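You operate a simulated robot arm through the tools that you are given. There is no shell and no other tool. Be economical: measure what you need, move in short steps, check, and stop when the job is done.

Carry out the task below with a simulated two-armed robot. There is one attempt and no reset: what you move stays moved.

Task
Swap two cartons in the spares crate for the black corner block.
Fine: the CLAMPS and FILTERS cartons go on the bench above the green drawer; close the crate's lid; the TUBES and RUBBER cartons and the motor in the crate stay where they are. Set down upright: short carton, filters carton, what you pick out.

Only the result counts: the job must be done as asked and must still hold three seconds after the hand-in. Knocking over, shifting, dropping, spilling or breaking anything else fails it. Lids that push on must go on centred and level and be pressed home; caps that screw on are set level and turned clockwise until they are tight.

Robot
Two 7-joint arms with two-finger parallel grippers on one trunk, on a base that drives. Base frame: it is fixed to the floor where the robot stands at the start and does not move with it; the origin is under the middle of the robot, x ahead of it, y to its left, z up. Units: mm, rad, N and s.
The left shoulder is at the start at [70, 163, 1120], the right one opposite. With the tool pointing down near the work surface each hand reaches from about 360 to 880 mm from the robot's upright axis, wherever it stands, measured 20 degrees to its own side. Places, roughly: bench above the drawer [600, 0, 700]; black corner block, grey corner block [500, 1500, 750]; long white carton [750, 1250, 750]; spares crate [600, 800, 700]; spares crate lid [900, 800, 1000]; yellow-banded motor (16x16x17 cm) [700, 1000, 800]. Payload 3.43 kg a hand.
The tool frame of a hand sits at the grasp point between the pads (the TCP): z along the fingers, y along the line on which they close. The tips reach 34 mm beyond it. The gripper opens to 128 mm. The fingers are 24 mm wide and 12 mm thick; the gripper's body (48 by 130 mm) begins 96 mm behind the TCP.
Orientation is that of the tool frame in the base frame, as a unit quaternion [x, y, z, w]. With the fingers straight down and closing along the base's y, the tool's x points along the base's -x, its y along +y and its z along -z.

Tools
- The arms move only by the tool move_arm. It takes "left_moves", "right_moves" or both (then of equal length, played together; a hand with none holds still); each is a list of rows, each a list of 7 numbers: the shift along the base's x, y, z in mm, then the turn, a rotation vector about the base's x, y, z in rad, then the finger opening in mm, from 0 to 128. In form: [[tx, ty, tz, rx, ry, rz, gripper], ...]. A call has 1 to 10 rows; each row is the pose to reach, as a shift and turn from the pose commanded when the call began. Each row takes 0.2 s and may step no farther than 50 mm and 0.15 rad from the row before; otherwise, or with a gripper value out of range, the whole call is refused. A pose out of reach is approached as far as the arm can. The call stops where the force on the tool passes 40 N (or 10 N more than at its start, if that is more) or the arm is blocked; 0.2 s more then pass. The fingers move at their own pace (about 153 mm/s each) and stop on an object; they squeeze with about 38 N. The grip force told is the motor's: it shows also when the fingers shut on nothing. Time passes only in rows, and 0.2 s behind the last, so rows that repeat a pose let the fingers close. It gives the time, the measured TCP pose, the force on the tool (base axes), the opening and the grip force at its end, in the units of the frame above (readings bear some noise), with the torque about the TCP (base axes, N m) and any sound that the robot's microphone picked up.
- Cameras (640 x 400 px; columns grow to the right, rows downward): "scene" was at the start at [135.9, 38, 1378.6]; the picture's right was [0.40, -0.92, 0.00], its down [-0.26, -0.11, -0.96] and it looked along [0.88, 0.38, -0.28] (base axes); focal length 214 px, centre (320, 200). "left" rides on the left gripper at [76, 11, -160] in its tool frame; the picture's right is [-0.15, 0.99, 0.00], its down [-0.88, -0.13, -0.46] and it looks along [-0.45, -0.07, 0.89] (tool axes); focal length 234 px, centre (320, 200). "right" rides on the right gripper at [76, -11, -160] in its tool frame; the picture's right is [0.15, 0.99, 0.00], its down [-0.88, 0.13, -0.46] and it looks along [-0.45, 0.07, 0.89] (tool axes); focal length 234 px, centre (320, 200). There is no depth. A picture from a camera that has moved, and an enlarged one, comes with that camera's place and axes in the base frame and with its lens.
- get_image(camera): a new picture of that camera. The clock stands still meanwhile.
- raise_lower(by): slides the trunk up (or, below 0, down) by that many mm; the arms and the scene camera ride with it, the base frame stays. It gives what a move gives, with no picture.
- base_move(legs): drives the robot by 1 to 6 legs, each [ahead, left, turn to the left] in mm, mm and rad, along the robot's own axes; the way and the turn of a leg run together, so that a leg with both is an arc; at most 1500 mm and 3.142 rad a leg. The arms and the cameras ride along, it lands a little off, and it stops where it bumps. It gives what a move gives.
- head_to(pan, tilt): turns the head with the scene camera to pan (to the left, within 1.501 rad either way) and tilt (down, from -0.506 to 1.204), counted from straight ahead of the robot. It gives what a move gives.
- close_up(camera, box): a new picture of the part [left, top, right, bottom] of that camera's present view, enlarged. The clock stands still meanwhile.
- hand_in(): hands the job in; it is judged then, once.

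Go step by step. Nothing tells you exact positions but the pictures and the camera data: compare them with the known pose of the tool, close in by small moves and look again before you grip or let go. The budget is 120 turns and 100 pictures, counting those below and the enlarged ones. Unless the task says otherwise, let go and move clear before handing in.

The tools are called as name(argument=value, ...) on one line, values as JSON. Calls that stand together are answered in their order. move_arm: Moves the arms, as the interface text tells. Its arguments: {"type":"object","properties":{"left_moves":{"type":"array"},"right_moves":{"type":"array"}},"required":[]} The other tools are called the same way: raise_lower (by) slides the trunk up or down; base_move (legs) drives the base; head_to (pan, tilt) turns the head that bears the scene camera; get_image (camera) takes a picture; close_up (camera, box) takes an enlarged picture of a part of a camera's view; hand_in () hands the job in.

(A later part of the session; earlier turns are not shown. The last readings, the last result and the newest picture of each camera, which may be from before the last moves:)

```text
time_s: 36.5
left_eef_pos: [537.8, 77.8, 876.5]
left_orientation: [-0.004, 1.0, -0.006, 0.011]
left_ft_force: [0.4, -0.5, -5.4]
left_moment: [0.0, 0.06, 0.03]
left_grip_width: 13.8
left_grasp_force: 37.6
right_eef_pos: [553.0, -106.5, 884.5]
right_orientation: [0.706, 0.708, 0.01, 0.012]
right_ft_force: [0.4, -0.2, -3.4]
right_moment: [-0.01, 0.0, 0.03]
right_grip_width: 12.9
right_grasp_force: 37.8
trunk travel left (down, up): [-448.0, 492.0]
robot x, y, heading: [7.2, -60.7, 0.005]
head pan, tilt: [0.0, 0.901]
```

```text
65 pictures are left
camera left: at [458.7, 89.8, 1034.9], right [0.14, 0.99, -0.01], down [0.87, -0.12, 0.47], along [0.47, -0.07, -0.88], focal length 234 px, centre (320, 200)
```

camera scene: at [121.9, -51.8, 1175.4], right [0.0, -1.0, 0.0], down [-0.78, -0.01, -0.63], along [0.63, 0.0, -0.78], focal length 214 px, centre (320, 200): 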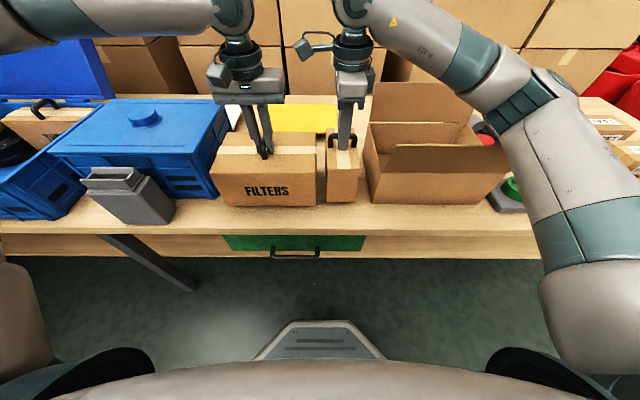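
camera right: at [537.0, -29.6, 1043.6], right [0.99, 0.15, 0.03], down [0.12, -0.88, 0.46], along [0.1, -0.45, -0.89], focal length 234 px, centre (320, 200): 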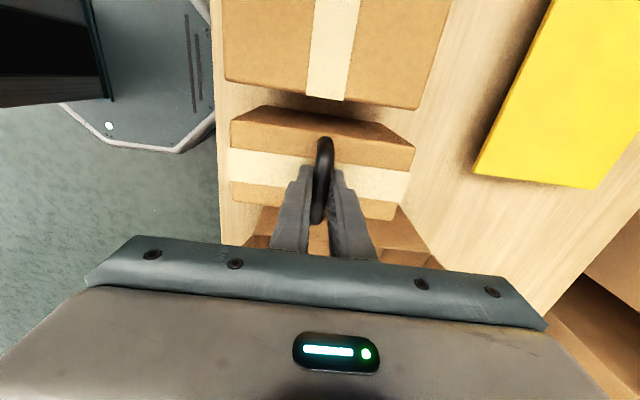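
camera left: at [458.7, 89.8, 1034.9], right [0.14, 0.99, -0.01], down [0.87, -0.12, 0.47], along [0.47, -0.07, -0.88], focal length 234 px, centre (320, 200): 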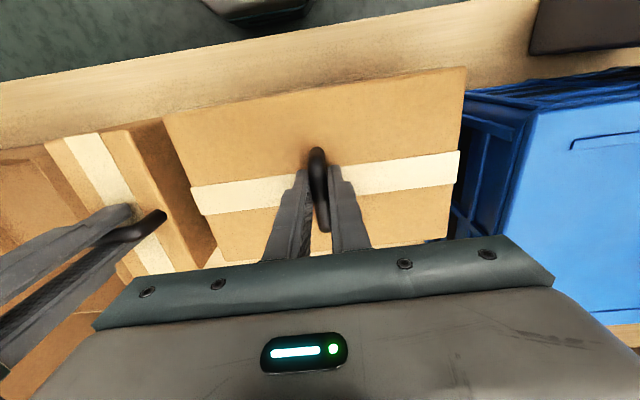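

The scene camera itself shifted, so part of the right arm is resting on something. I raise 20 mm at once and look to the right.

raise_lower(by=20)

head_to(pan=-0.8, tilt=0.8)

get_image(camera="scene")

```text
time_s: 37.1
left_eef_pos: [544.1, 78.3, 889.8]
left_orientation: [-0.005, 1.0, -0.005, 0.005]
left_ft_force: [-0.6, -0.1, -5.9]
left_moment: [-0.01, 0.04, 0.0]
left_grip_width: 13.8
left_grasp_force: 38.2
right_eef_pos: [557.9, -103.2, 887.9]
right_orientation: [0.704, 0.711, 0.002, 0.0]
right_ft_force: [0.4, -0.9, -4.1]
right_moment: [0.04, 0.03, 0.04]
right_grip_width: 13.3
right_grasp_force: 37.7
trunk travel left (down, up): [-468.0, 472.0]
robot x, y, heading: [5.6, -57.9, 0.01]
head pan, tilt: [0.0, 0.901]
```

```text
time_s: 38.3
left_eef_pos: [544.7, 75.3, 890.8]
left_orientation: [-0.004, 1.0, -0.004, 0.005]
left_ft_force: [-0.4, 0.0, -6.7]
left_moment: [0.02, 0.09, -0.02]
left_grip_width: 13.8
left_grasp_force: 37.8
right_eef_pos: [559.8, -108.6, 889.2]
right_orientation: [0.704, 0.71, 0.002, 0.001]
right_ft_force: [0.6, -0.4, -4.2]
right_moment: [0.03, 0.01, 0.04]
right_grip_width: 13.0
right_grasp_force: 37.7
trunk travel left (down, up): [-468.0, 472.0]
robot x, y, heading: [4.8, -61.3, 0.004]
head pan, tilt: [-0.799, 0.799]
```

```text
64 pictures are left
camera scene: at [113.8, -114.0, 1200.7], right [-0.71, -0.7, 0.0], down [-0.5, 0.51, -0.7], along [0.49, -0.5, -0.72], focal length 214 px, centre (320, 200)
```

scene: 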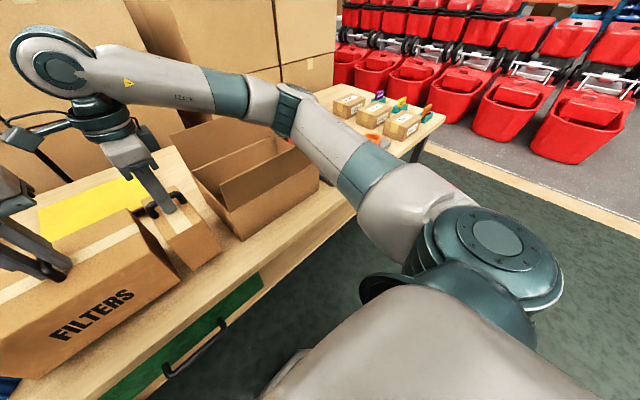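

head_to(pan=-0.5, tilt=1.2)

get_image(camera="scene")

head_to(pan=0.8, tilt=0.8)

get_image(camera="scene")

```text
time_s: 39.1
left_eef_pos: [546.4, 75.5, 891.2]
left_orientation: [-0.005, 1.0, -0.005, 0.005]
left_ft_force: [0.0, -0.1, -6.3]
left_moment: [0.01, 0.05, -0.03]
left_grip_width: 13.8
left_grasp_force: 38.1
right_eef_pos: [559.7, -109.0, 890.2]
right_orientation: [0.705, 0.709, 0.003, 0.002]
right_ft_force: [0.1, -0.3, -2.8]
right_moment: [0.01, 0.01, 0.01]
right_grip_width: 13.1
right_grasp_force: 38.5
trunk travel left (down, up): [-468.0, 472.0]
robot x, y, heading: [7.4, -58.9, 0.003]
head pan, tilt: [-0.499, 1.201]
```

```text
63 pictures are left
camera scene: at [106.5, -83.1, 1173.0], right [-0.47, -0.88, 0.0], down [-0.82, 0.44, -0.36], along [0.32, -0.17, -0.93], focal length 214 px, centre (320, 200)
```

scene: 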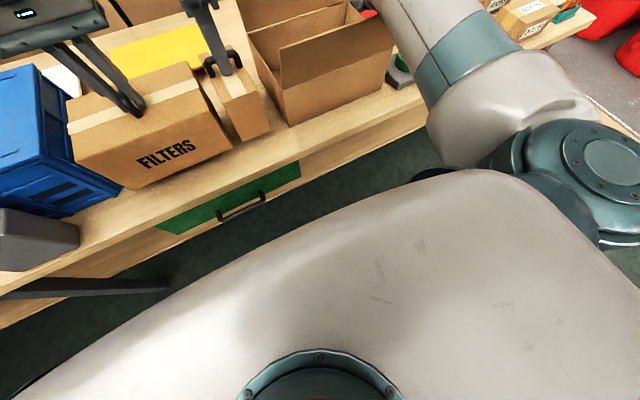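

```text
time_s: 40.6
left_eef_pos: [545.3, 75.8, 891.0]
left_orientation: [-0.004, 1.0, -0.003, 0.005]
left_ft_force: [-0.2, -0.6, -5.0]
left_moment: [0.0, 0.01, 0.02]
left_grip_width: 13.9
left_grasp_force: 38.3
right_eef_pos: [559.3, -109.0, 889.4]
right_orientation: [0.705, 0.71, 0.002, 0.001]
right_ft_force: [-0.1, -0.3, -2.7]
right_moment: [-0.01, 0.01, 0.0]
right_grip_width: 13.0
right_grasp_force: 38.2
trunk travel left (down, up): [-468.0, 472.0]
robot x, y, heading: [7.3, -58.8, 0.003]
head pan, tilt: [0.799, 0.799]
```

```text
62 pictures are left
camera scene: at [113.3, 1.6, 1200.7], right [0.72, -0.69, 0.0], down [-0.5, -0.52, -0.7], along [0.48, 0.5, -0.72], focal length 214 px, centre (320, 200)
```

scene: 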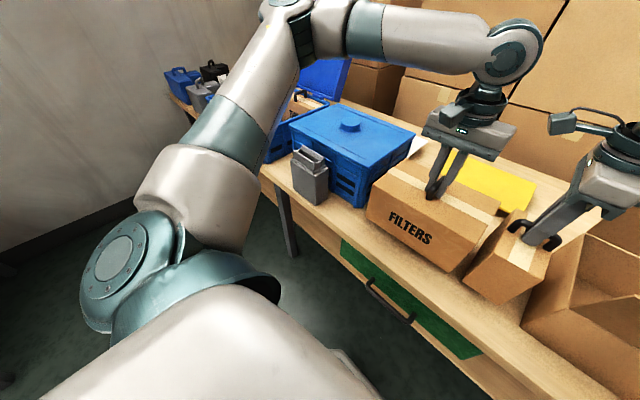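

At this height nothing is touching. Rather than lowering the trunk further, I use the arms for the last ~25 mm.

move_arm(left_moves=[[0, 0, -5, 0, 0, 0, 0], [0, 0, -10, 0, 0, 0, 0], [0, 0, -15, 0, 0, 0, 0]], right_moves=[[0, 0, -5, 0, 0, 0, 0], [0, 0, -10, 0, 0, 0, 0], [0, 0, -15, 0, 0, 0, 0]])

head_to(pan=0.0, tilt=0.9)

close_up(camera="scene", box=[190, 100, 410, 240])

```text
time_s: 41.4
left_eef_pos: [544.5, 78.4, 876.3]
left_orientation: [-0.004, 1.0, -0.005, 0.005]
left_ft_force: [-0.4, -0.3, -6.8]
left_moment: [0.0, 0.03, 0.03]
left_grip_width: 13.9
left_grasp_force: 38.4
right_eef_pos: [557.8, -105.8, 878.0]
right_orientation: [0.704, 0.71, 0.002, 0.002]
right_ft_force: [-0.1, 0.0, -2.9]
right_moment: [-0.01, 0.02, -0.01]
right_grip_width: 13.1
right_grasp_force: 37.8
trunk travel left (down, up): [-468.0, 472.0]
robot x, y, heading: [4.5, -59.1, 0.003]
head pan, tilt: [0.799, 0.799]
```

```text
time_s: 42.5
left_eef_pos: [543.9, 77.3, 876.3]
left_orientation: [-0.004, 1.0, -0.006, 0.006]
left_ft_force: [-0.3, 0.3, -5.8]
left_moment: [0.01, 0.06, 0.01]
left_grip_width: 13.6
left_grasp_force: 38.2
right_eef_pos: [557.4, -106.6, 877.3]
right_orientation: [0.705, 0.709, 0.002, 0.004]
right_ft_force: [0.3, 0.2, -3.3]
right_moment: [-0.02, 0.0, 0.03]
right_grip_width: 13.1
right_grasp_force: 37.8
trunk travel left (down, up): [-468.0, 472.0]
robot x, y, heading: [4.5, -54.8, 0.006]
head pan, tilt: [0.0, 0.901]
```

```text
2.86 times, centred on (300, 170) of scene
camera zoom: at [130.6, -52.9, 1193.2], right [0.01, -1.0, 0.0], down [-0.78, -0.01, -0.62], along [0.62, 0.0, -0.78], focal length 613 px, centre (377, 286)
```

zoom: 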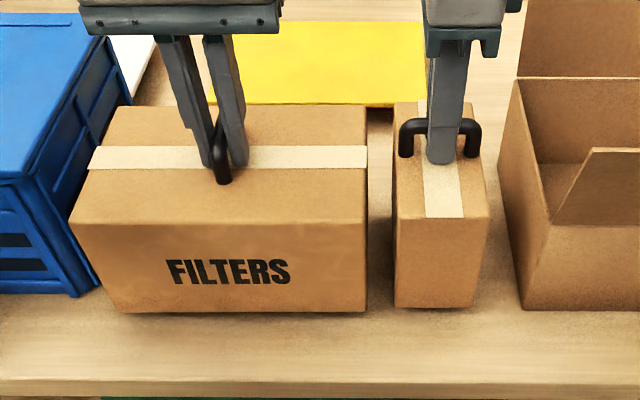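

move_arm(left_moves=[[0, 0, -3, 0, 0, 0, 0], [0, 0, -6, 0, 0, 0, 0], [0, 0, -9, 0, 0, 0, 0], [0, 0, -12, 0, 0, 0, 0]], right_moves=[[0, 0, -3, 0, 0, 0, 0], [0, 0, -6, 0, 0, 0, 0], [0, 0, -9, 0, 0, 0, 0], [0, 0, -12, 0, 0, 0, 0]])

close_up(camera="scene", box=[190, 100, 410, 240])

```text
time_s: 43.5
left_eef_pos: [542.4, 81.9, 866.0]
left_orientation: [-0.004, 1.0, -0.008, 0.006]
left_ft_force: [0.2, -0.1, -6.7]
left_moment: [0.01, 0.07, 0.0]
left_grip_width: 13.5
left_grasp_force: 37.6
right_eef_pos: [557.9, -103.2, 868.2]
right_orientation: [0.704, 0.71, 0.004, 0.005]
right_ft_force: [-0.6, 0.1, -3.2]
right_moment: [0.01, 0.01, -0.01]
right_grip_width: 13.1
right_grasp_force: 37.5
trunk travel left (down, up): [-468.0, 472.0]
robot x, y, heading: [7.5, -53.7, 0.006]
head pan, tilt: [0.0, 0.901]
```

```text
2.86 times, centred on (300, 170) of scene
camera zoom: at [129.7, -49.3, 1193.5], right [0.01, -1.0, 0.01], down [-0.78, -0.01, -0.62], along [0.62, 0.0, -0.78], focal length 613 px, centre (377, 286)
```

zoom: 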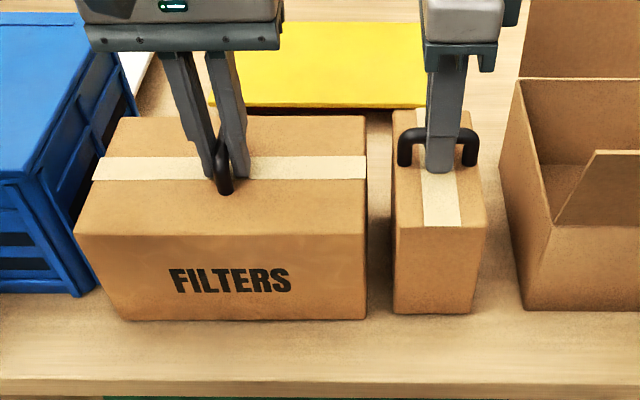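

Body nudges again as the right arm lowers, so a right-arm link is bearing on something. I raise the right hand and first finish setting FILTERS down with the left.

move_arm(left_moves=[[0, 0, 0, 0, 0, 0, 0], [0, 0, 0, 0, 0, 0, 0]], right_moves=[[0, 0, 30, 0, 0, 0, 0], [0, 0, 60, 0, 0, 0, 0]])

head_to(pan=-0.6, tilt=0.6)

get_image(camera="scene")

```text
time_s: 44.1
left_eef_pos: [544.8, 75.7, 863.2]
left_orientation: [-0.004, 1.0, -0.006, 0.006]
left_ft_force: [0.7, 0.2, -6.0]
left_moment: [-0.03, 0.04, -0.01]
left_grip_width: 13.7
left_grasp_force: 38.1
right_eef_pos: [559.0, -107.1, 922.0]
right_orientation: [0.705, 0.709, 0.001, 0.0]
right_ft_force: [1.2, 0.1, -2.1]
right_moment: [0.0, -0.01, 0.01]
right_grip_width: 13.1
right_grasp_force: 38.0
trunk travel left (down, up): [-468.0, 472.0]
robot x, y, heading: [4.3, -55.9, 0.007]
head pan, tilt: [0.0, 0.901]
```

```text
time_s: 45.1
left_eef_pos: [543.8, 75.4, 864.8]
left_orientation: [-0.004, 1.0, -0.004, 0.005]
left_ft_force: [1.1, -0.4, -6.3]
left_moment: [-0.02, 0.04, 0.01]
left_grip_width: 13.8
left_grasp_force: 38.5
right_eef_pos: [560.1, -107.9, 923.0]
right_orientation: [0.704, 0.71, 0.002, 0.001]
right_ft_force: [0.5, 0.4, -3.1]
right_moment: [-0.03, 0.0, 0.01]
right_grip_width: 13.5
right_grasp_force: 38.4
trunk travel left (down, up): [-468.0, 472.0]
robot x, y, heading: [9.1, -59.6, 0.007]
head pan, tilt: [-0.6, 0.6]
```

```text
59 pictures are left
camera scene: at [130.6, -106.0, 1217.5], right [-0.56, -0.83, 0.0], down [-0.47, 0.32, -0.82], along [0.68, -0.46, -0.57], focal length 214 px, centre (320, 200)
```

scene: 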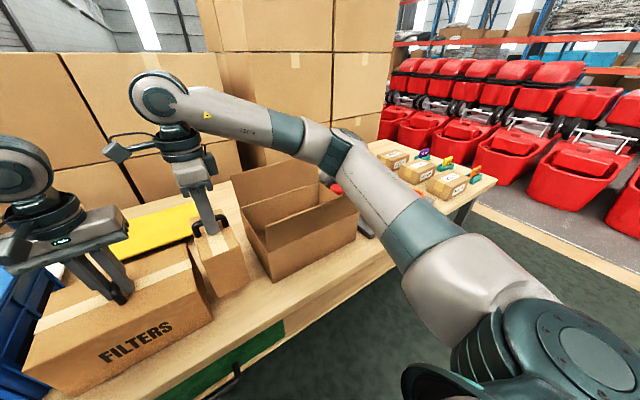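

move_arm(left_moves=[[0, 0, -3, 0, 0, 0, 0], [0, 0, -6, 0, 0, 0, 0], [0, 0, -9, 0, 0, 0, 0], [0, 0, -12, 0, 0, 0, 0]])

head_to(pan=0.0, tilt=0.9)

close_up(camera="scene", box=[190, 100, 410, 240])

```text
time_s: 46.1
left_eef_pos: [544.1, 75.1, 859.9]
left_orientation: [-0.004, 1.0, -0.009, 0.011]
left_ft_force: [-4.1, 0.1, 16.8]
left_moment: [-0.01, 1.15, -0.19]
left_grip_width: 14.0
left_grasp_force: 38.5
right_eef_pos: [559.0, -107.6, 924.5]
right_orientation: [0.704, 0.71, 0.002, 0.001]
right_ft_force: [-0.1, -0.5, -3.0]
right_moment: [-0.02, 0.01, 0.04]
right_grip_width: 13.5
right_grasp_force: 37.7
trunk travel left (down, up): [-468.0, 472.0]
robot x, y, heading: [4.2, -57.8, 0.012]
head pan, tilt: [-0.6, 0.6]
stopped in row 4 (left hand): the force on the tool passed its limit at 79 N (the readings are from after the stop); the commanded pose is now the measured one
```

```text
time_s: 47.1
left_eef_pos: [545.2, 75.8, 859.7]
left_orientation: [-0.005, 1.0, -0.007, 0.011]
left_ft_force: [-0.2, 1.3, 29.2]
left_moment: [0.09, 1.09, 0.01]
left_grip_width: 13.6
left_grasp_force: 38.4
right_eef_pos: [559.2, -107.7, 924.4]
right_orientation: [0.705, 0.71, 0.004, 0.002]
right_ft_force: [-0.8, 0.2, -2.7]
right_moment: [-0.01, -0.01, -0.02]
right_grip_width: 13.2
right_grasp_force: 37.7
trunk travel left (down, up): [-468.0, 472.0]
robot x, y, heading: [2.4, -57.9, 0.007]
head pan, tilt: [0.0, 0.901]
```

```text
2.86 times, centred on (300, 170) of scene
camera zoom: at [129.8, -56.7, 1193.3], right [0.0, -1.0, 0.0], down [-0.78, 0.0, -0.62], along [0.62, 0.0, -0.78], focal length 613 px, centre (377, 286)
```

zoom: 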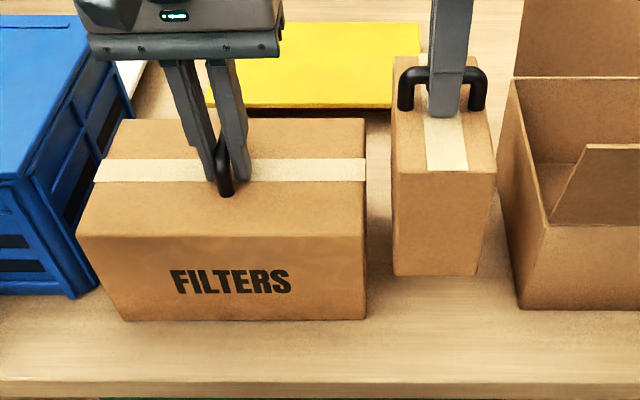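

FILTERS is on the bench. Relieving the push, opening the left hand and rising clear.

move_arm(left_moves=[[0, 0, 1, 0, 0, 0, 0], [0, 0, 1, 0, 0, 0, 30], [0, 0, 1, 0, 0, 0, 50], [0, 0, 1, 0, 0, 0, 50], [0, 0, 30, 0, 0, 0, 50], [0, 0, 70, 0, 0, 0, 50], [0, 0, 110, 0, 0, 0, 50], [0, 0, 150, 0, 0, 0, 50]])

close_up(camera="scene", box=[190, 100, 410, 240])

```text
time_s: 48.9
left_eef_pos: [547.8, 89.6, 1009.4]
left_orientation: [-0.005, 1.0, -0.007, 0.01]
left_ft_force: [-0.4, -0.2, 0.4]
left_moment: [0.02, -0.05, 0.02]
left_grip_width: 50.0
left_grasp_force: 0.1
left hand out of reach, approached as far as the arm can: row 8
right_eef_pos: [559.9, -107.9, 925.9]
right_orientation: [0.705, 0.709, 0.003, 0.001]
right_ft_force: [0.2, 0.1, -2.7]
right_moment: [0.0, -0.03, -0.02]
right_grip_width: 13.0
right_grasp_force: 38.4
trunk travel left (down, up): [-468.0, 472.0]
robot x, y, heading: [8.8, -55.4, 0.003]
head pan, tilt: [0.0, 0.901]
```

```text
2.86 times, centred on (300, 170) of scene
camera zoom: at [130.1, -56.7, 1193.1], right [0.01, -1.0, 0.0], down [-0.78, 0.0, -0.62], along [0.62, 0.0, -0.78], focal length 613 px, centre (377, 286)
```

zoom: 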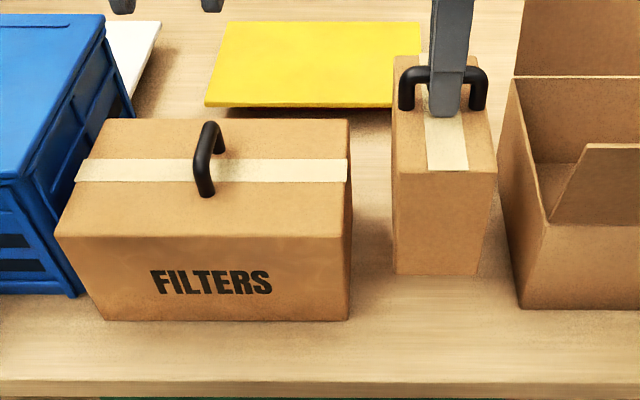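

FILTERS stands upright on the bench, clear of the blue crate. For CLAMPS I'll avoid the low-elbow pose: raise, shift left, turn the hand back to yaw 0 and set it behind FILTERS.

raise_lower(by=160)

base_move(legs=[[0, 160, 0]])

move_arm(right_moves=[[15, -5, 0, 0, 0, 0.15, 0], [30, -10, 0, 0, 0, 0.3, 0], [45, -15, 0, 0, 0, 0.45, 0], [60, -20, 0, 0, 0, 0.6, 0], [75, -25, 0, 0, 0, 0.75, 0], [90, -25, 0, 0, 0, 0.9, 0], [105, -25, 0, 0, 0, 1.05, 0], [120, -25, 0, 0, 0, 1.2, 0], [140, -25, 0, 0, 0, 1.35, 0], [160, -25, 0, 0, 0, 1.5, 0]])

get_image(camera="scene")

get_image(camera="right")

```text
time_s: 50.7
left_eef_pos: [549.5, 89.7, 1167.0]
left_orientation: [-0.006, 1.0, -0.009, 0.009]
left_ft_force: [0.3, -0.5, -0.2]
left_moment: [0.01, 0.01, -0.01]
left_grip_width: 50.2
left_grasp_force: 0.0
right_eef_pos: [562.2, -107.4, 1083.3]
right_orientation: [0.705, 0.709, 0.002, 0.002]
right_ft_force: [0.3, 0.3, -3.0]
right_moment: [0.02, -0.01, -0.02]
right_grip_width: 13.6
right_grasp_force: 37.6
trunk travel left (down, up): [-628.0, 312.0]
robot x, y, heading: [9.7, -56.4, 0.006]
head pan, tilt: [0.0, 0.901]
```

```text
time_s: 52.1
left_eef_pos: [549.4, 248.4, 1168.5]
left_orientation: [-0.006, 1.0, -0.008, 0.01]
left_ft_force: [0.5, 0.8, -0.1]
left_moment: [0.0, 0.01, 0.0]
left_grip_width: 50.2
left_grasp_force: 0.0
right_eef_pos: [559.0, 50.0, 1081.9]
right_orientation: [0.704, 0.71, 0.003, 0.001]
right_ft_force: [0.0, -0.3, -4.0]
right_moment: [-0.02, 0.01, 0.02]
right_grip_width: 13.3
right_grasp_force: 38.0
trunk travel left (down, up): [-628.0, 312.0]
robot x, y, heading: [3.3, 98.9, 0.007]
head pan, tilt: [0.0, 0.901]
```

```text
time_s: 54.4
left_eef_pos: [548.3, 249.4, 1168.4]
left_orientation: [-0.005, 1.0, -0.008, 0.009]
left_ft_force: [0.7, 0.4, -0.1]
left_moment: [-0.01, -0.03, 0.0]
left_grip_width: 49.9
left_grasp_force: 0.1
right_eef_pos: [719.3, 26.4, 1081.9]
right_orientation: [0.031, 1.0, 0.003, -0.001]
right_ft_force: [0.8, -1.2, -3.3]
right_moment: [0.01, -0.02, 0.03]
right_grip_width: 13.3
right_grasp_force: 38.3
trunk travel left (down, up): [-628.0, 312.0]
robot x, y, heading: [8.1, 100.9, 0.008]
head pan, tilt: [0.0, 0.901]
```

```text
56 pictures are left
camera scene: at [132.0, 104.1, 1352.8], right [0.0, -1.0, 0.0], down [-0.78, 0.0, -0.62], along [0.62, 0.0, -0.78], focal length 214 px, centre (320, 200)
```

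scene: 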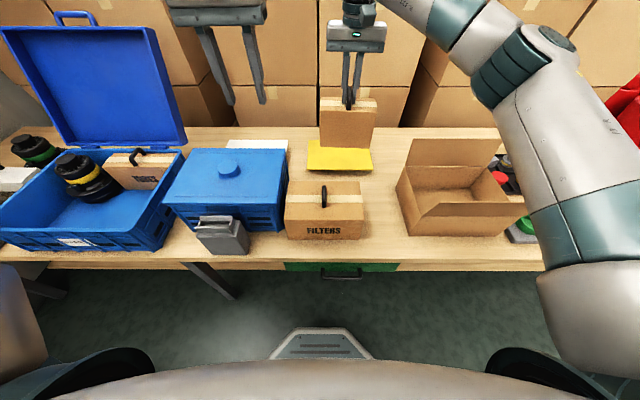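

```text
55 pictures are left
camera right: at [643.2, 20.0, 1241.6], right [-0.08, 1.0, 0.01], down [0.89, 0.07, 0.45], along [0.45, 0.04, -0.89], focal length 234 px, centre (320, 200)
```

right: 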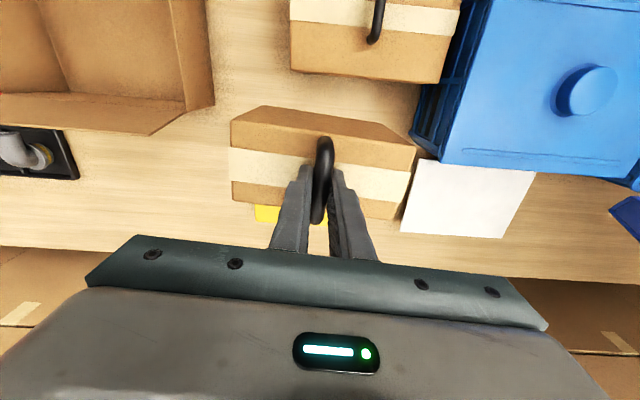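

The spot behind FILTERS (x≈718, y≈26) is free, with the folder beginning near x 800. Lowering.

raise_lower(by=-150)

move_arm(right_moves=[[0, 0, -15, 0, 0, 0.06, 0], [0, 0, -30, 0, 0, 0.06, 0], [0, 0, -45, 0, 0, 0.06, 0], [0, 0, -50, 0, 0, 0.06, 0]])

get_image(camera="scene")

get_image(camera="right")

```text
time_s: 56.1
left_eef_pos: [549.0, 249.7, 1018.4]
left_orientation: [-0.006, 1.0, -0.008, 0.01]
left_ft_force: [0.2, -0.2, -0.1]
left_moment: [0.0, 0.0, -0.02]
left_grip_width: 50.0
left_grasp_force: 0.1
right_eef_pos: [718.6, 26.0, 933.0]
right_orientation: [0.032, 0.999, 0.003, -0.001]
right_ft_force: [-0.4, -1.0, -2.0]
right_moment: [0.03, 0.0, -0.01]
right_grip_width: 13.1
right_grasp_force: 37.9
trunk travel left (down, up): [-478.0, 462.0]
robot x, y, heading: [4.1, 103.4, 0.008]
head pan, tilt: [0.0, 0.901]
```

```text
time_s: 57.1
left_eef_pos: [549.2, 250.3, 1018.4]
left_orientation: [-0.006, 1.0, -0.009, 0.01]
left_ft_force: [0.9, -0.2, 0.0]
left_moment: [-0.01, -0.01, -0.03]
left_grip_width: 49.8
left_grasp_force: 0.1
right_eef_pos: [717.4, 26.5, 881.7]
right_orientation: [0.002, 1.0, 0.003, 0.0]
right_ft_force: [-0.3, -0.6, -2.8]
right_moment: [0.01, 0.0, 0.04]
right_grip_width: 13.5
right_grasp_force: 38.0
trunk travel left (down, up): [-478.0, 462.0]
robot x, y, heading: [4.3, 101.8, 0.005]
head pan, tilt: [0.0, 0.901]
```

```text
54 pictures are left
camera scene: at [131.4, 103.7, 1202.9], right [0.0, -1.0, 0.0], down [-0.78, 0.0, -0.62], along [0.62, 0.0, -0.78], focal length 214 px, centre (320, 200)
```

scene: 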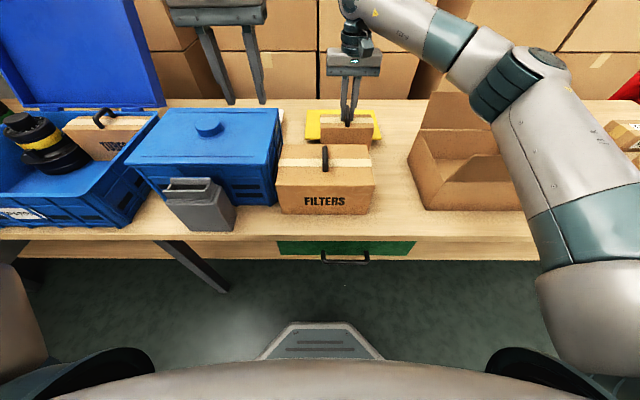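

```text
53 pictures are left
camera right: at [642.7, 14.7, 1041.3], right [-0.14, 0.99, 0.01], down [0.88, 0.12, 0.45], along [0.45, 0.07, -0.89], focal length 234 px, centre (320, 200)
```

right: 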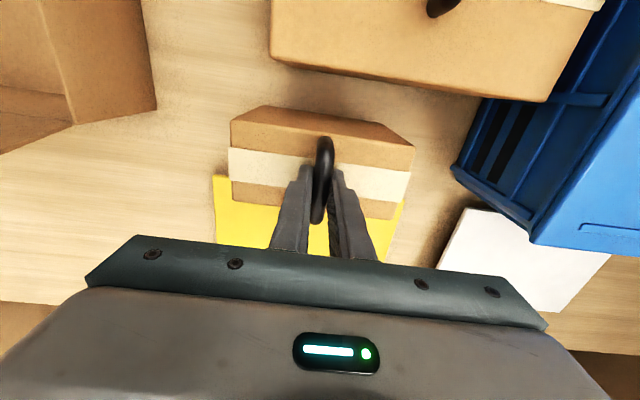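

move_arm(right_moves=[[0, 0, -5, 0, 0, 0, 0], [0, 0, -10, 0, 0, 0, 0], [0, 0, -14, 0, 0, 0, 0], [0, 0, -17, 0, 0, 0, 0], [0, 0, -20, 0, 0, 0, 0], [0, 0, -23, 0, 0, 0, 0], [0, 0, -26, 0, 0, 0, 0]])

```text
time_s: 58.7
left_eef_pos: [547.5, 250.0, 1019.3]
left_orientation: [-0.006, 1.0, -0.009, 0.011]
left_ft_force: [-0.1, -0.8, 0.0]
left_moment: [-0.01, -0.01, -0.01]
left_grip_width: 49.7
left_grasp_force: 0.0
right_eef_pos: [717.3, 26.7, 860.7]
right_orientation: [0.003, 1.0, 0.003, 0.001]
right_ft_force: [-0.4, -3.2, 15.8]
right_moment: [-0.05, 0.6, 0.06]
right_grip_width: 13.0
right_grasp_force: 37.7
trunk travel left (down, up): [-478.0, 462.0]
robot x, y, heading: [6.6, 101.4, 0.006]
head pan, tilt: [0.0, 0.901]
```

CLAMPS rests on the bench (z 861, pushing up 16 N). Release and rise.

move_arm(right_moves=[[0, 0, 3, 0, 0, 0, 0], [0, 0, 4, 0, 0, 0, 20], [0, 0, 4, 0, 0, 0, 40], [0, 0, 4, 0, 0, 0, 45], [0, 0, 40, 0, 0, 0, 45], [0, 0, 80, 0, 0, 0, 45], [0, 0, 120, 0, 0, 0, 45], [0, 0, 160, 0, 0, 0, 45]])

get_image(camera="right")

get_image(camera="scene")

```text
time_s: 60.5
left_eef_pos: [547.5, 250.3, 1018.2]
left_orientation: [-0.006, 1.0, -0.009, 0.01]
left_ft_force: [-0.2, -0.8, -0.8]
left_moment: [-0.01, -0.01, -0.01]
left_grip_width: 50.2
left_grasp_force: 0.0
right_eef_pos: [715.2, 25.4, 1018.5]
right_orientation: [0.002, 1.0, 0.003, -0.002]
right_ft_force: [0.5, 0.1, 1.0]
right_moment: [-0.01, 0.02, -0.03]
right_grip_width: 45.0
right_grasp_force: 0.0
trunk travel left (down, up): [-478.0, 462.0]
robot x, y, heading: [4.9, 99.3, 0.006]
head pan, tilt: [0.0, 0.901]
```

```text
52 pictures are left
camera right: at [640.5, 14.3, 1178.2], right [-0.14, 0.99, 0.0], down [0.88, 0.12, 0.46], along [0.45, 0.07, -0.89], focal length 234 px, centre (320, 200)
```

right: 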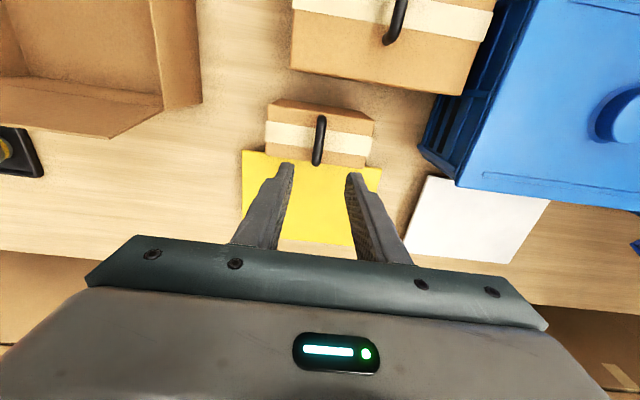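

```text
51 pictures are left
camera scene: at [130.3, 104.3, 1202.9], right [0.01, -1.0, 0.0], down [-0.78, 0.0, -0.62], along [0.62, 0.0, -0.78], focal length 214 px, centre (320, 200)
```

scene: 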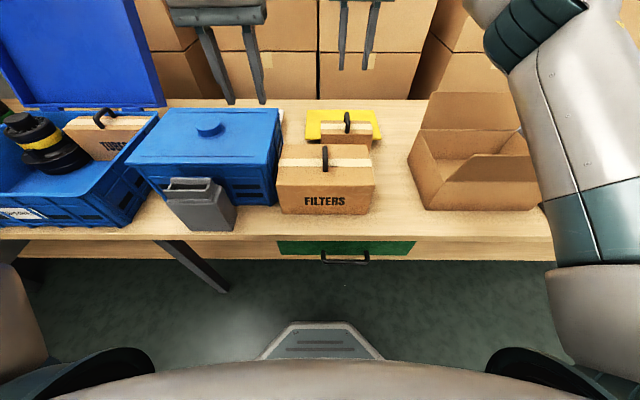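

Both cartons are placed upright. Next the black block (handle ≈ (669, 1526, 848)). I retract, raise the trunk and drive left, then look at the space near the wall.

raise_lower(by=200)

move_arm(left_moves=[[-20, 0, 10, 0, 0, 0, 60], [-40, 0, 20, 0, 0, 0, 60], [-60, 0, 30, 0, 0, 0, 60], [-80, 0, 30, 0, 0, 0, 60], [-100, 0, 30, 0, 0, 0, 60], [-100, 0, 30, 0, 0, 0, 60]], right_moves=[[-40, -10, 0, 0, 0, 0, 60], [-80, -20, 0, 0, 0, 0, 60], [-120, -30, 0, 0, 0, 0, 60], [-160, -40, 0, 0, 0, 0, 60], [-200, -50, 0, 0, 0, 0, 60], [-240, -60, 0, 0, 0, 0, 60]])

base_move(legs=[[0, 1000, 0]])

head_to(pan=0.5, tilt=0.8)

get_image(camera="scene")

get_image(camera="left")

```text
time_s: 62.7
left_eef_pos: [549.4, 248.8, 1217.4]
left_orientation: [-0.005, 1.0, -0.009, 0.01]
left_ft_force: [-0.6, -0.1, 0.1]
left_moment: [0.0, 0.04, -0.02]
left_grip_width: 49.8
left_grasp_force: 0.1
right_eef_pos: [717.0, 24.9, 1217.1]
right_orientation: [0.003, 1.0, 0.002, -0.001]
right_ft_force: [-0.8, 0.5, -0.9]
right_moment: [-0.02, -0.03, 0.0]
right_grip_width: 45.2
right_grasp_force: 0.0
trunk travel left (down, up): [-678.0, 262.0]
robot x, y, heading: [2.8, 108.0, 0.005]
head pan, tilt: [0.0, 0.901]
```

```text
time_s: 64.1
left_eef_pos: [446.9, 248.1, 1247.2]
left_orientation: [-0.006, 1.0, -0.007, 0.01]
left_ft_force: [0.1, -0.2, -0.6]
left_moment: [-0.01, -0.02, 0.01]
left_grip_width: 59.8
left_grasp_force: 0.1
right_eef_pos: [476.7, -35.9, 1216.8]
right_orientation: [0.003, 1.0, 0.002, -0.001]
right_ft_force: [-0.2, -0.7, -0.4]
right_moment: [-0.01, -0.01, 0.0]
right_grip_width: 60.2
right_grasp_force: 0.0
trunk travel left (down, up): [-678.0, 262.0]
robot x, y, heading: [3.5, 101.6, 0.005]
head pan, tilt: [0.0, 0.901]
```

```text
time_s: 69.2
left_eef_pos: [444.0, 1234.5, 1247.2]
left_orientation: [-0.006, 1.0, -0.008, 0.009]
left_ft_force: [0.2, 0.2, 0.4]
left_moment: [-0.02, 0.02, 0.01]
left_grip_width: 60.0
left_grasp_force: 0.0
right_eef_pos: [472.3, 950.7, 1217.3]
right_orientation: [0.003, 1.0, 0.002, -0.001]
right_ft_force: [0.3, -0.6, -0.4]
right_moment: [0.02, 0.03, 0.0]
right_grip_width: 60.1
right_grasp_force: 0.1
trunk travel left (down, up): [-678.0, 262.0]
robot x, y, heading: [1.2, 1089.0, 0.001]
head pan, tilt: [0.0, 0.901]
```

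```text
time_s: 70.1
left_eef_pos: [443.7, 1236.3, 1247.0]
left_orientation: [-0.005, 1.0, -0.008, 0.009]
left_ft_force: [-0.1, -0.3, 0.4]
left_moment: [-0.01, 0.01, 0.02]
left_grip_width: 59.9
left_grasp_force: 0.0
right_eef_pos: [473.8, 950.4, 1218.3]
right_orientation: [0.003, 1.0, 0.003, 0.0]
right_ft_force: [-0.6, -1.0, 0.2]
right_moment: [-0.01, 0.02, 0.01]
right_grip_width: 60.0
right_grasp_force: 0.0
trunk travel left (down, up): [-678.0, 262.0]
robot x, y, heading: [-0.5, 1088.5, 0.005]
head pan, tilt: [0.499, 0.799]
```

```text
50 pictures are left
camera scene: at [121.9, 1129.1, 1410.8], right [0.48, -0.88, 0.0], down [-0.63, -0.35, -0.7], along [0.61, 0.34, -0.72], focal length 214 px, centre (320, 200)
```

scene: 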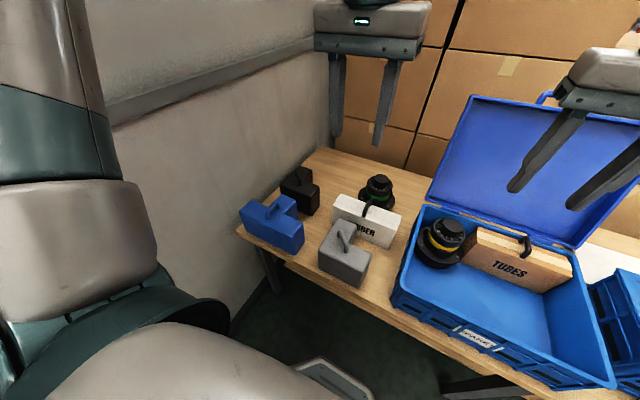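

```text
49 pictures are left
camera left: at [364.8, 1247.1, 1405.3], right [0.14, 0.99, -0.01], down [0.87, -0.11, 0.47], along [0.47, -0.08, -0.88], focal length 234 px, centre (320, 200)
```

left: 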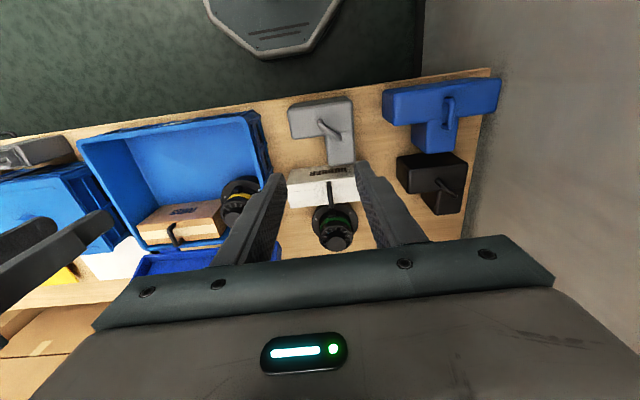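

The wall (y≈1750) limits the left elbow, so I turn the base 0.4 rad left in place, which brings the left arm over the black block from an angle.

base_move(legs=[[0, 0, 0.4]])

head_to(pan=0.25, tilt=0.75)

get_image(camera="left")

close_up(camera="scene", box=[180, 60, 480, 260])

```text
time_s: 71.7
left_eef_pos: [351.9, 1397.1, 1247.8]
left_orientation: [-0.205, 0.979, -0.006, 0.012]
left_ft_force: [0.4, -0.4, -0.2]
left_moment: [0.03, 0.0, 0.02]
left_grip_width: 60.0
left_grasp_force: 0.1
right_eef_pos: [489.5, 1146.2, 1217.0]
right_orientation: [-0.197, 0.98, 0.002, -0.002]
right_ft_force: [0.6, -0.1, -0.8]
right_moment: [-0.01, -0.01, 0.04]
right_grip_width: 60.1
right_grasp_force: 0.1
trunk travel left (down, up): [-678.0, 262.0]
robot x, y, heading: [1.6, 1086.8, 0.406]
head pan, tilt: [0.499, 0.799]
```

```text
time_s: 72.5
left_eef_pos: [351.9, 1396.3, 1248.5]
left_orientation: [-0.204, 0.979, -0.007, 0.011]
left_ft_force: [-0.4, -0.1, -0.1]
left_moment: [0.02, 0.02, -0.01]
left_grip_width: 60.0
left_grasp_force: 0.0
right_eef_pos: [489.3, 1146.3, 1216.3]
right_orientation: [-0.197, 0.98, 0.003, -0.002]
right_ft_force: [0.4, -0.2, -0.3]
right_moment: [0.0, 0.05, -0.02]
right_grip_width: 60.0
right_grasp_force: 0.0
trunk travel left (down, up): [-678.0, 262.0]
robot x, y, heading: [2.4, 1089.4, 0.402]
head pan, tilt: [0.25, 0.75]
```

```text
48 pictures are left
camera left: at [273.6, 1377.0, 1405.3], right [-0.26, 0.96, -0.01], down [0.85, 0.24, 0.48], along [0.46, 0.11, -0.88], focal length 234 px, centre (320, 200)
```

left: 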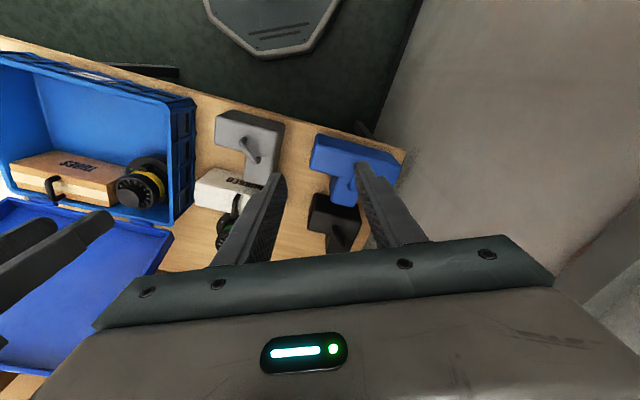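

```text
2.00 times, centred on (330, 160) of scene
camera zoom: at [112.7, 1160.8, 1414.8], right [0.61, -0.79, 0.0], down [-0.54, -0.42, -0.73], along [0.58, 0.45, -0.68], focal length 429 px, centre (300, 280)
```

zoom: 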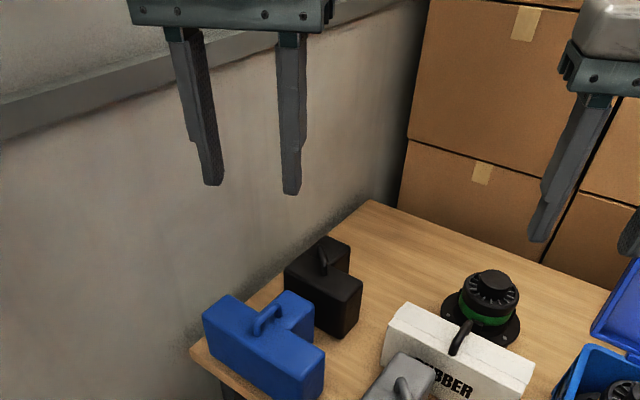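

Black block handle ≈ (673, 1530, 848). Moving the left hand above it.

move_arm(left_moves=[[32, 13, -22, 0, 0, 0, 70], [64, 27, -44, 0, 0, 0, 70], [96, 40, -66, 0, 0, 0, 70], [128, 53, -88, 0, 0, 0, 70], [160, 67, -110, 0, 0, 0, 70], [192, 80, -132, 0, 0, 0, 70], [224, 93, -154, 0, 0, 0, 70], [256, 106, -176, 0, 0, 0, 70], [288, 120, -198, 0, 0, 0, 70], [320, 133, -220, 0, 0, 0, 70]])

get_image(camera="left")

get_image(camera="scene")

```text
time_s: 74.9
left_eef_pos: [548.6, 1539.7, 1051.3]
left_orientation: [-0.188, 0.982, 0.001, 0.01]
left_ft_force: [0.0, 0.4, 0.8]
left_moment: [0.03, -0.05, 0.02]
left_grip_width: 70.0
left_grasp_force: 0.0
left hand out of reach, approached as far as the arm can: row 4, 5, 6, 7, 8, 9, 10
right_eef_pos: [493.1, 1125.3, 1216.5]
right_orientation: [-0.19, 0.982, 0.009, -0.001]
right_ft_force: [-0.4, -0.3, 0.1]
right_moment: [0.0, -0.06, 0.0]
right_grip_width: 59.8
right_grasp_force: 0.1
trunk travel left (down, up): [-678.0, 262.0]
robot x, y, heading: [3.3, 1090.1, 0.396]
head pan, tilt: [0.25, 0.75]
stopped in row 10 (left hand): the arm was blocked; the commanded pose is now the measured one
```

```text
46 pictures are left
camera left: at [470.6, 1520.5, 1208.9], right [-0.23, 0.97, 0.0], down [0.86, 0.2, 0.47], along [0.46, 0.11, -0.88], focal length 234 px, centre (320, 200)
```

left: 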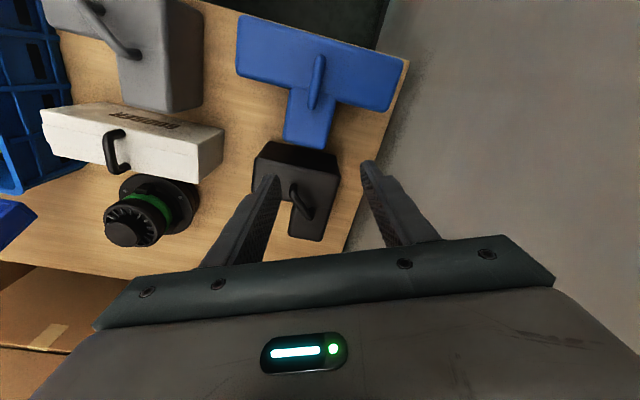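

```text
45 pictures are left
camera scene: at [118.2, 1143.5, 1415.6], right [0.6, -0.8, -0.01], down [-0.55, -0.4, -0.73], along [0.58, 0.44, -0.68], focal length 214 px, centre (320, 200)
```

scene: 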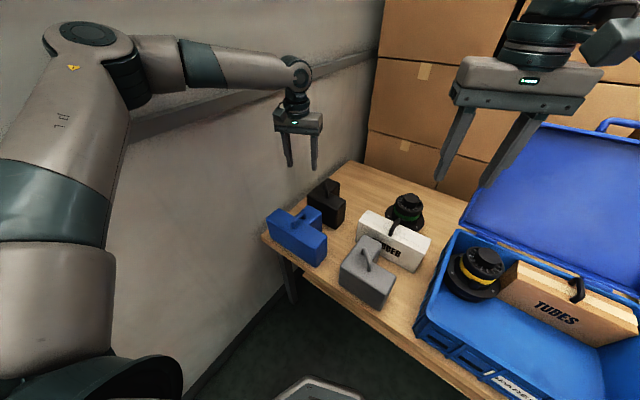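

The left forearm met the wall, so I retract it and use the right arm instead, with the base turned further left (≈0.7 rad).

move_arm(left_moves=[[-25, -20, 25, 0, 0, 0, 70], [-50, -40, 50, 0, 0, 0, 70], [-75, -60, 75, 0, 0, 0, 70], [-100, -75, 100, 0, 0, 0, 60], [-125, -90, 125, 0, 0, 0, 60], [-150, -108, 150, 0, 0, 0, 60], [-175, -125, 175, 0, 0, 0, 60], [-197, -140, 197, 0, 0, 0, 60]])

base_move(legs=[[0, 0, 0.3]])

get_image(camera="right")

```text
time_s: 76.7
left_eef_pos: [342.8, 1418.9, 1245.3]
left_orientation: [-0.197, 0.98, -0.006, 0.012]
left_ft_force: [-0.3, 0.2, 0.0]
left_moment: [-0.02, -0.03, -0.02]
left_grip_width: 59.8
left_grasp_force: 0.1
right_eef_pos: [489.0, 1141.2, 1217.4]
right_orientation: [-0.193, 0.981, 0.003, 0.0]
right_ft_force: [0.0, -0.2, -0.7]
right_moment: [0.04, -0.02, 0.01]
right_grip_width: 60.0
right_grasp_force: 0.1
trunk travel left (down, up): [-678.0, 262.0]
robot x, y, heading: [7.2, 1086.3, 0.401]
head pan, tilt: [0.25, 0.75]
```

```text
time_s: 78.1
left_eef_pos: [232.8, 1505.5, 1245.6]
left_orientation: [-0.34, 0.941, -0.005, 0.011]
left_ft_force: [0.7, -0.3, -0.2]
left_moment: [0.02, -0.04, 0.02]
left_grip_width: 60.2
left_grasp_force: 0.0
right_eef_pos: [453.1, 1283.6, 1217.1]
right_orientation: [-0.336, 0.942, 0.003, -0.002]
right_ft_force: [0.2, -0.5, 0.8]
right_moment: [-0.02, -0.01, 0.0]
right_grip_width: 59.9
right_grasp_force: 0.0
trunk travel left (down, up): [-678.0, 262.0]
robot x, y, heading: [-1.8, 1088.3, 0.693]
head pan, tilt: [0.25, 0.75]
```

```text
44 pictures are left
camera right: at [403.4, 1226.7, 1376.7], right [-0.74, 0.67, 0.01], down [0.6, 0.66, 0.45], along [0.3, 0.34, -0.89], focal length 234 px, centre (320, 200)
```

right: 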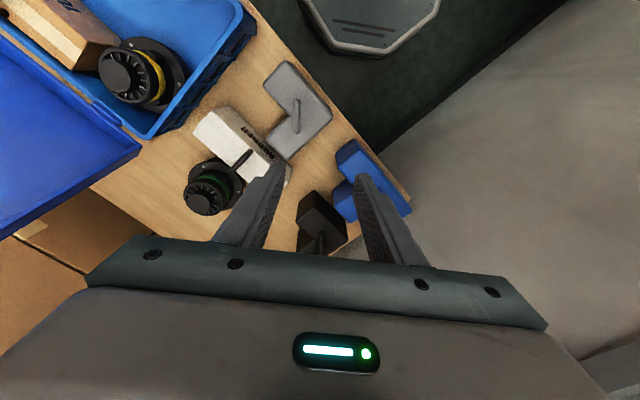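

move_arm(right_moves=[[24, 26, -10, 0, 0, 0, 60], [48, 52, -25, 0, 0, 0, 60], [72, 78, -45, 0, 0, 0, 60], [96, 104, -65, 0, 0, 0, 60], [120, 130, -85, 0, 0, 0, 60], [144, 156, -105, 0, 0, 0, 60], [168, 182, -125, 0, 0, 0, 60], [192, 208, -145, 0, 0, 0, 60], [210, 232, -165, 0, 0, 0, 60], [219, 241, -180, 0, 0, 0, 60]])

get_image(camera="right")

get_image(camera="scene")

```text
time_s: 80.3
left_eef_pos: [232.1, 1506.5, 1245.1]
left_orientation: [-0.339, 0.941, -0.004, 0.011]
left_ft_force: [0.2, 0.4, 0.3]
left_moment: [-0.03, 0.0, 0.0]
left_grip_width: 60.0
left_grasp_force: 0.1
right_eef_pos: [674.0, 1525.8, 1038.5]
right_orientation: [-0.337, 0.942, 0.002, -0.002]
right_ft_force: [-0.5, 0.0, 0.5]
right_moment: [-0.02, -0.03, -0.02]
right_grip_width: 60.0
right_grasp_force: 0.1
trunk travel left (down, up): [-678.0, 262.0]
robot x, y, heading: [3.0, 1091.5, 0.695]
head pan, tilt: [0.25, 0.75]
```

```text
43 pictures are left
camera right: at [623.1, 1467.7, 1197.1], right [-0.74, 0.67, 0.01], down [0.6, 0.66, 0.45], along [0.3, 0.34, -0.89], focal length 234 px, centre (320, 200)
```

right: 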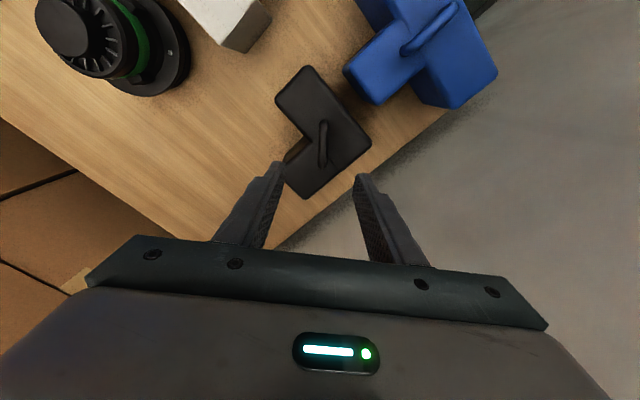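

```text
42 pictures are left
camera scene: at [89.1, 1190.3, 1414.8], right [0.81, -0.59, 0.0], down [-0.4, -0.55, -0.73], along [0.43, 0.59, -0.68], focal length 214 px, centre (320, 200)
```

scene: 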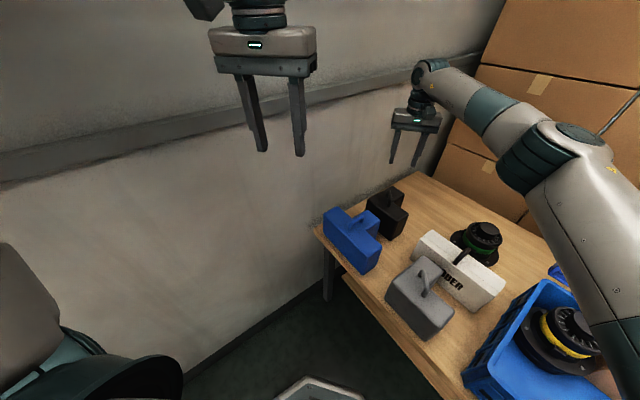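

The view is clear: L block's handle mid ≈ (674, 1534), its axis at ~45°, already aligned with the hand. Lowering the trunk 110 mm and rechecking.

raise_lower(by=-110)

move_arm(right_moves=[[0, 6, -10, 0, 0, 0, 60], [0, 6, -20, 0, 0, 0, 60]])

get_image(camera="right")

```text
time_s: 81.7
left_eef_pos: [233.2, 1505.5, 1135.1]
left_orientation: [-0.339, 0.941, -0.004, 0.011]
left_ft_force: [1.0, 1.1, 0.7]
left_moment: [-0.01, -0.02, -0.02]
left_grip_width: 60.0
left_grasp_force: 0.1
right_eef_pos: [673.9, 1524.0, 928.8]
right_orientation: [-0.335, 0.942, 0.002, -0.001]
right_ft_force: [0.2, 0.1, -0.2]
right_moment: [0.0, -0.03, -0.04]
right_grip_width: 59.8
right_grasp_force: 0.0
trunk travel left (down, up): [-568.0, 372.0]
robot x, y, heading: [1.3, 1088.0, 0.691]
head pan, tilt: [0.25, 0.75]
```

```text
time_s: 82.3
left_eef_pos: [233.2, 1504.7, 1135.4]
left_orientation: [-0.339, 0.941, -0.004, 0.012]
left_ft_force: [-0.5, 0.2, -0.4]
left_moment: [0.0, 0.03, -0.01]
left_grip_width: 59.9
left_grasp_force: 0.0
right_eef_pos: [673.3, 1528.5, 907.7]
right_orientation: [-0.335, 0.942, 0.002, -0.002]
right_ft_force: [0.2, -0.3, 0.4]
right_moment: [0.03, -0.04, -0.03]
right_grip_width: 60.4
right_grasp_force: 0.0
trunk travel left (down, up): [-568.0, 372.0]
robot x, y, heading: [3.0, 1090.7, 0.694]
head pan, tilt: [0.25, 0.75]
```

```text
41 pictures are left
camera right: at [623.2, 1472.8, 1067.4], right [-0.74, 0.67, 0.01], down [0.6, 0.66, 0.45], along [0.3, 0.34, -0.89], focal length 234 px, centre (320, 200)
```

right: 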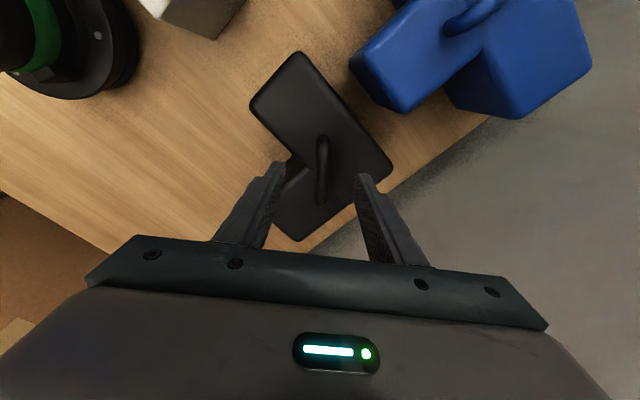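

Refined handle mid ≈ (679, 1541, ~815). Shifting and descending further, then rechecking.

move_arm(right_moves=[[3, 6, -15, 0, 0, 0, 60], [5, 10, -30, 0, 0, 0, 60], [5, 10, -45, 0, 0, 0, 60], [5, 10, -55, 0, 0, 0, 60]])

close_up(camera="right", box=[180, 80, 460, 255])

close_up(camera="scene", box=[300, 60, 500, 260])

```text
time_s: 83.3
left_eef_pos: [230.1, 1503.6, 1136.9]
left_orientation: [-0.34, 0.94, -0.003, 0.014]
left_ft_force: [0.8, -0.4, 0.5]
left_moment: [-0.03, 0.0, 0.05]
left_grip_width: 59.9
left_grasp_force: 0.1
right_eef_pos: [677.9, 1540.2, 859.8]
right_orientation: [-0.335, 0.942, 0.005, 0.003]
right_ft_force: [4.6, 0.8, 29.6]
right_moment: [0.59, 0.61, 0.09]
right_grip_width: 59.2
right_grasp_force: 0.1
trunk travel left (down, up): [-568.0, 372.0]
robot x, y, heading: [5.7, 1091.6, 0.694]
head pan, tilt: [0.25, 0.75]
```

```text
2.29 times, centred on (320, 168) of right
camera zoom: at [626.4, 1481.4, 1017.6], right [-0.74, 0.67, 0.01], down [0.6, 0.65, 0.46], along [0.31, 0.35, -0.89], focal length 535 px, centre (320, 274)
```

zoom: 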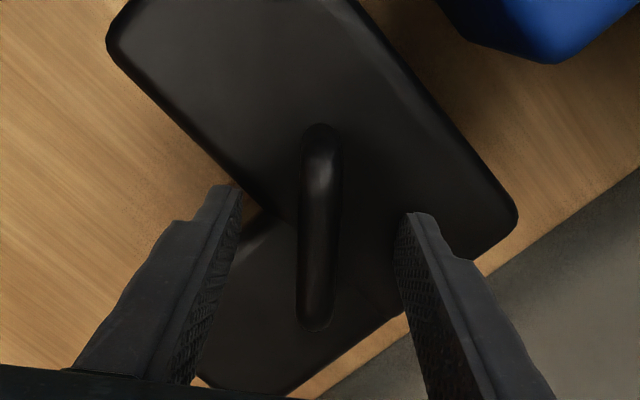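

```text
2.00 times, centred on (400, 160) of scene
camera zoom: at [86.0, 1187.8, 1305.8], right [0.81, -0.59, 0.0], down [-0.4, -0.55, -0.73], along [0.43, 0.59, -0.68], focal length 429 px, centre (160, 280)
```

zoom: 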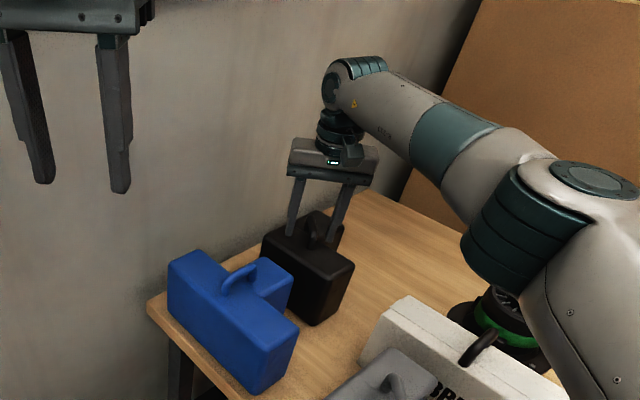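

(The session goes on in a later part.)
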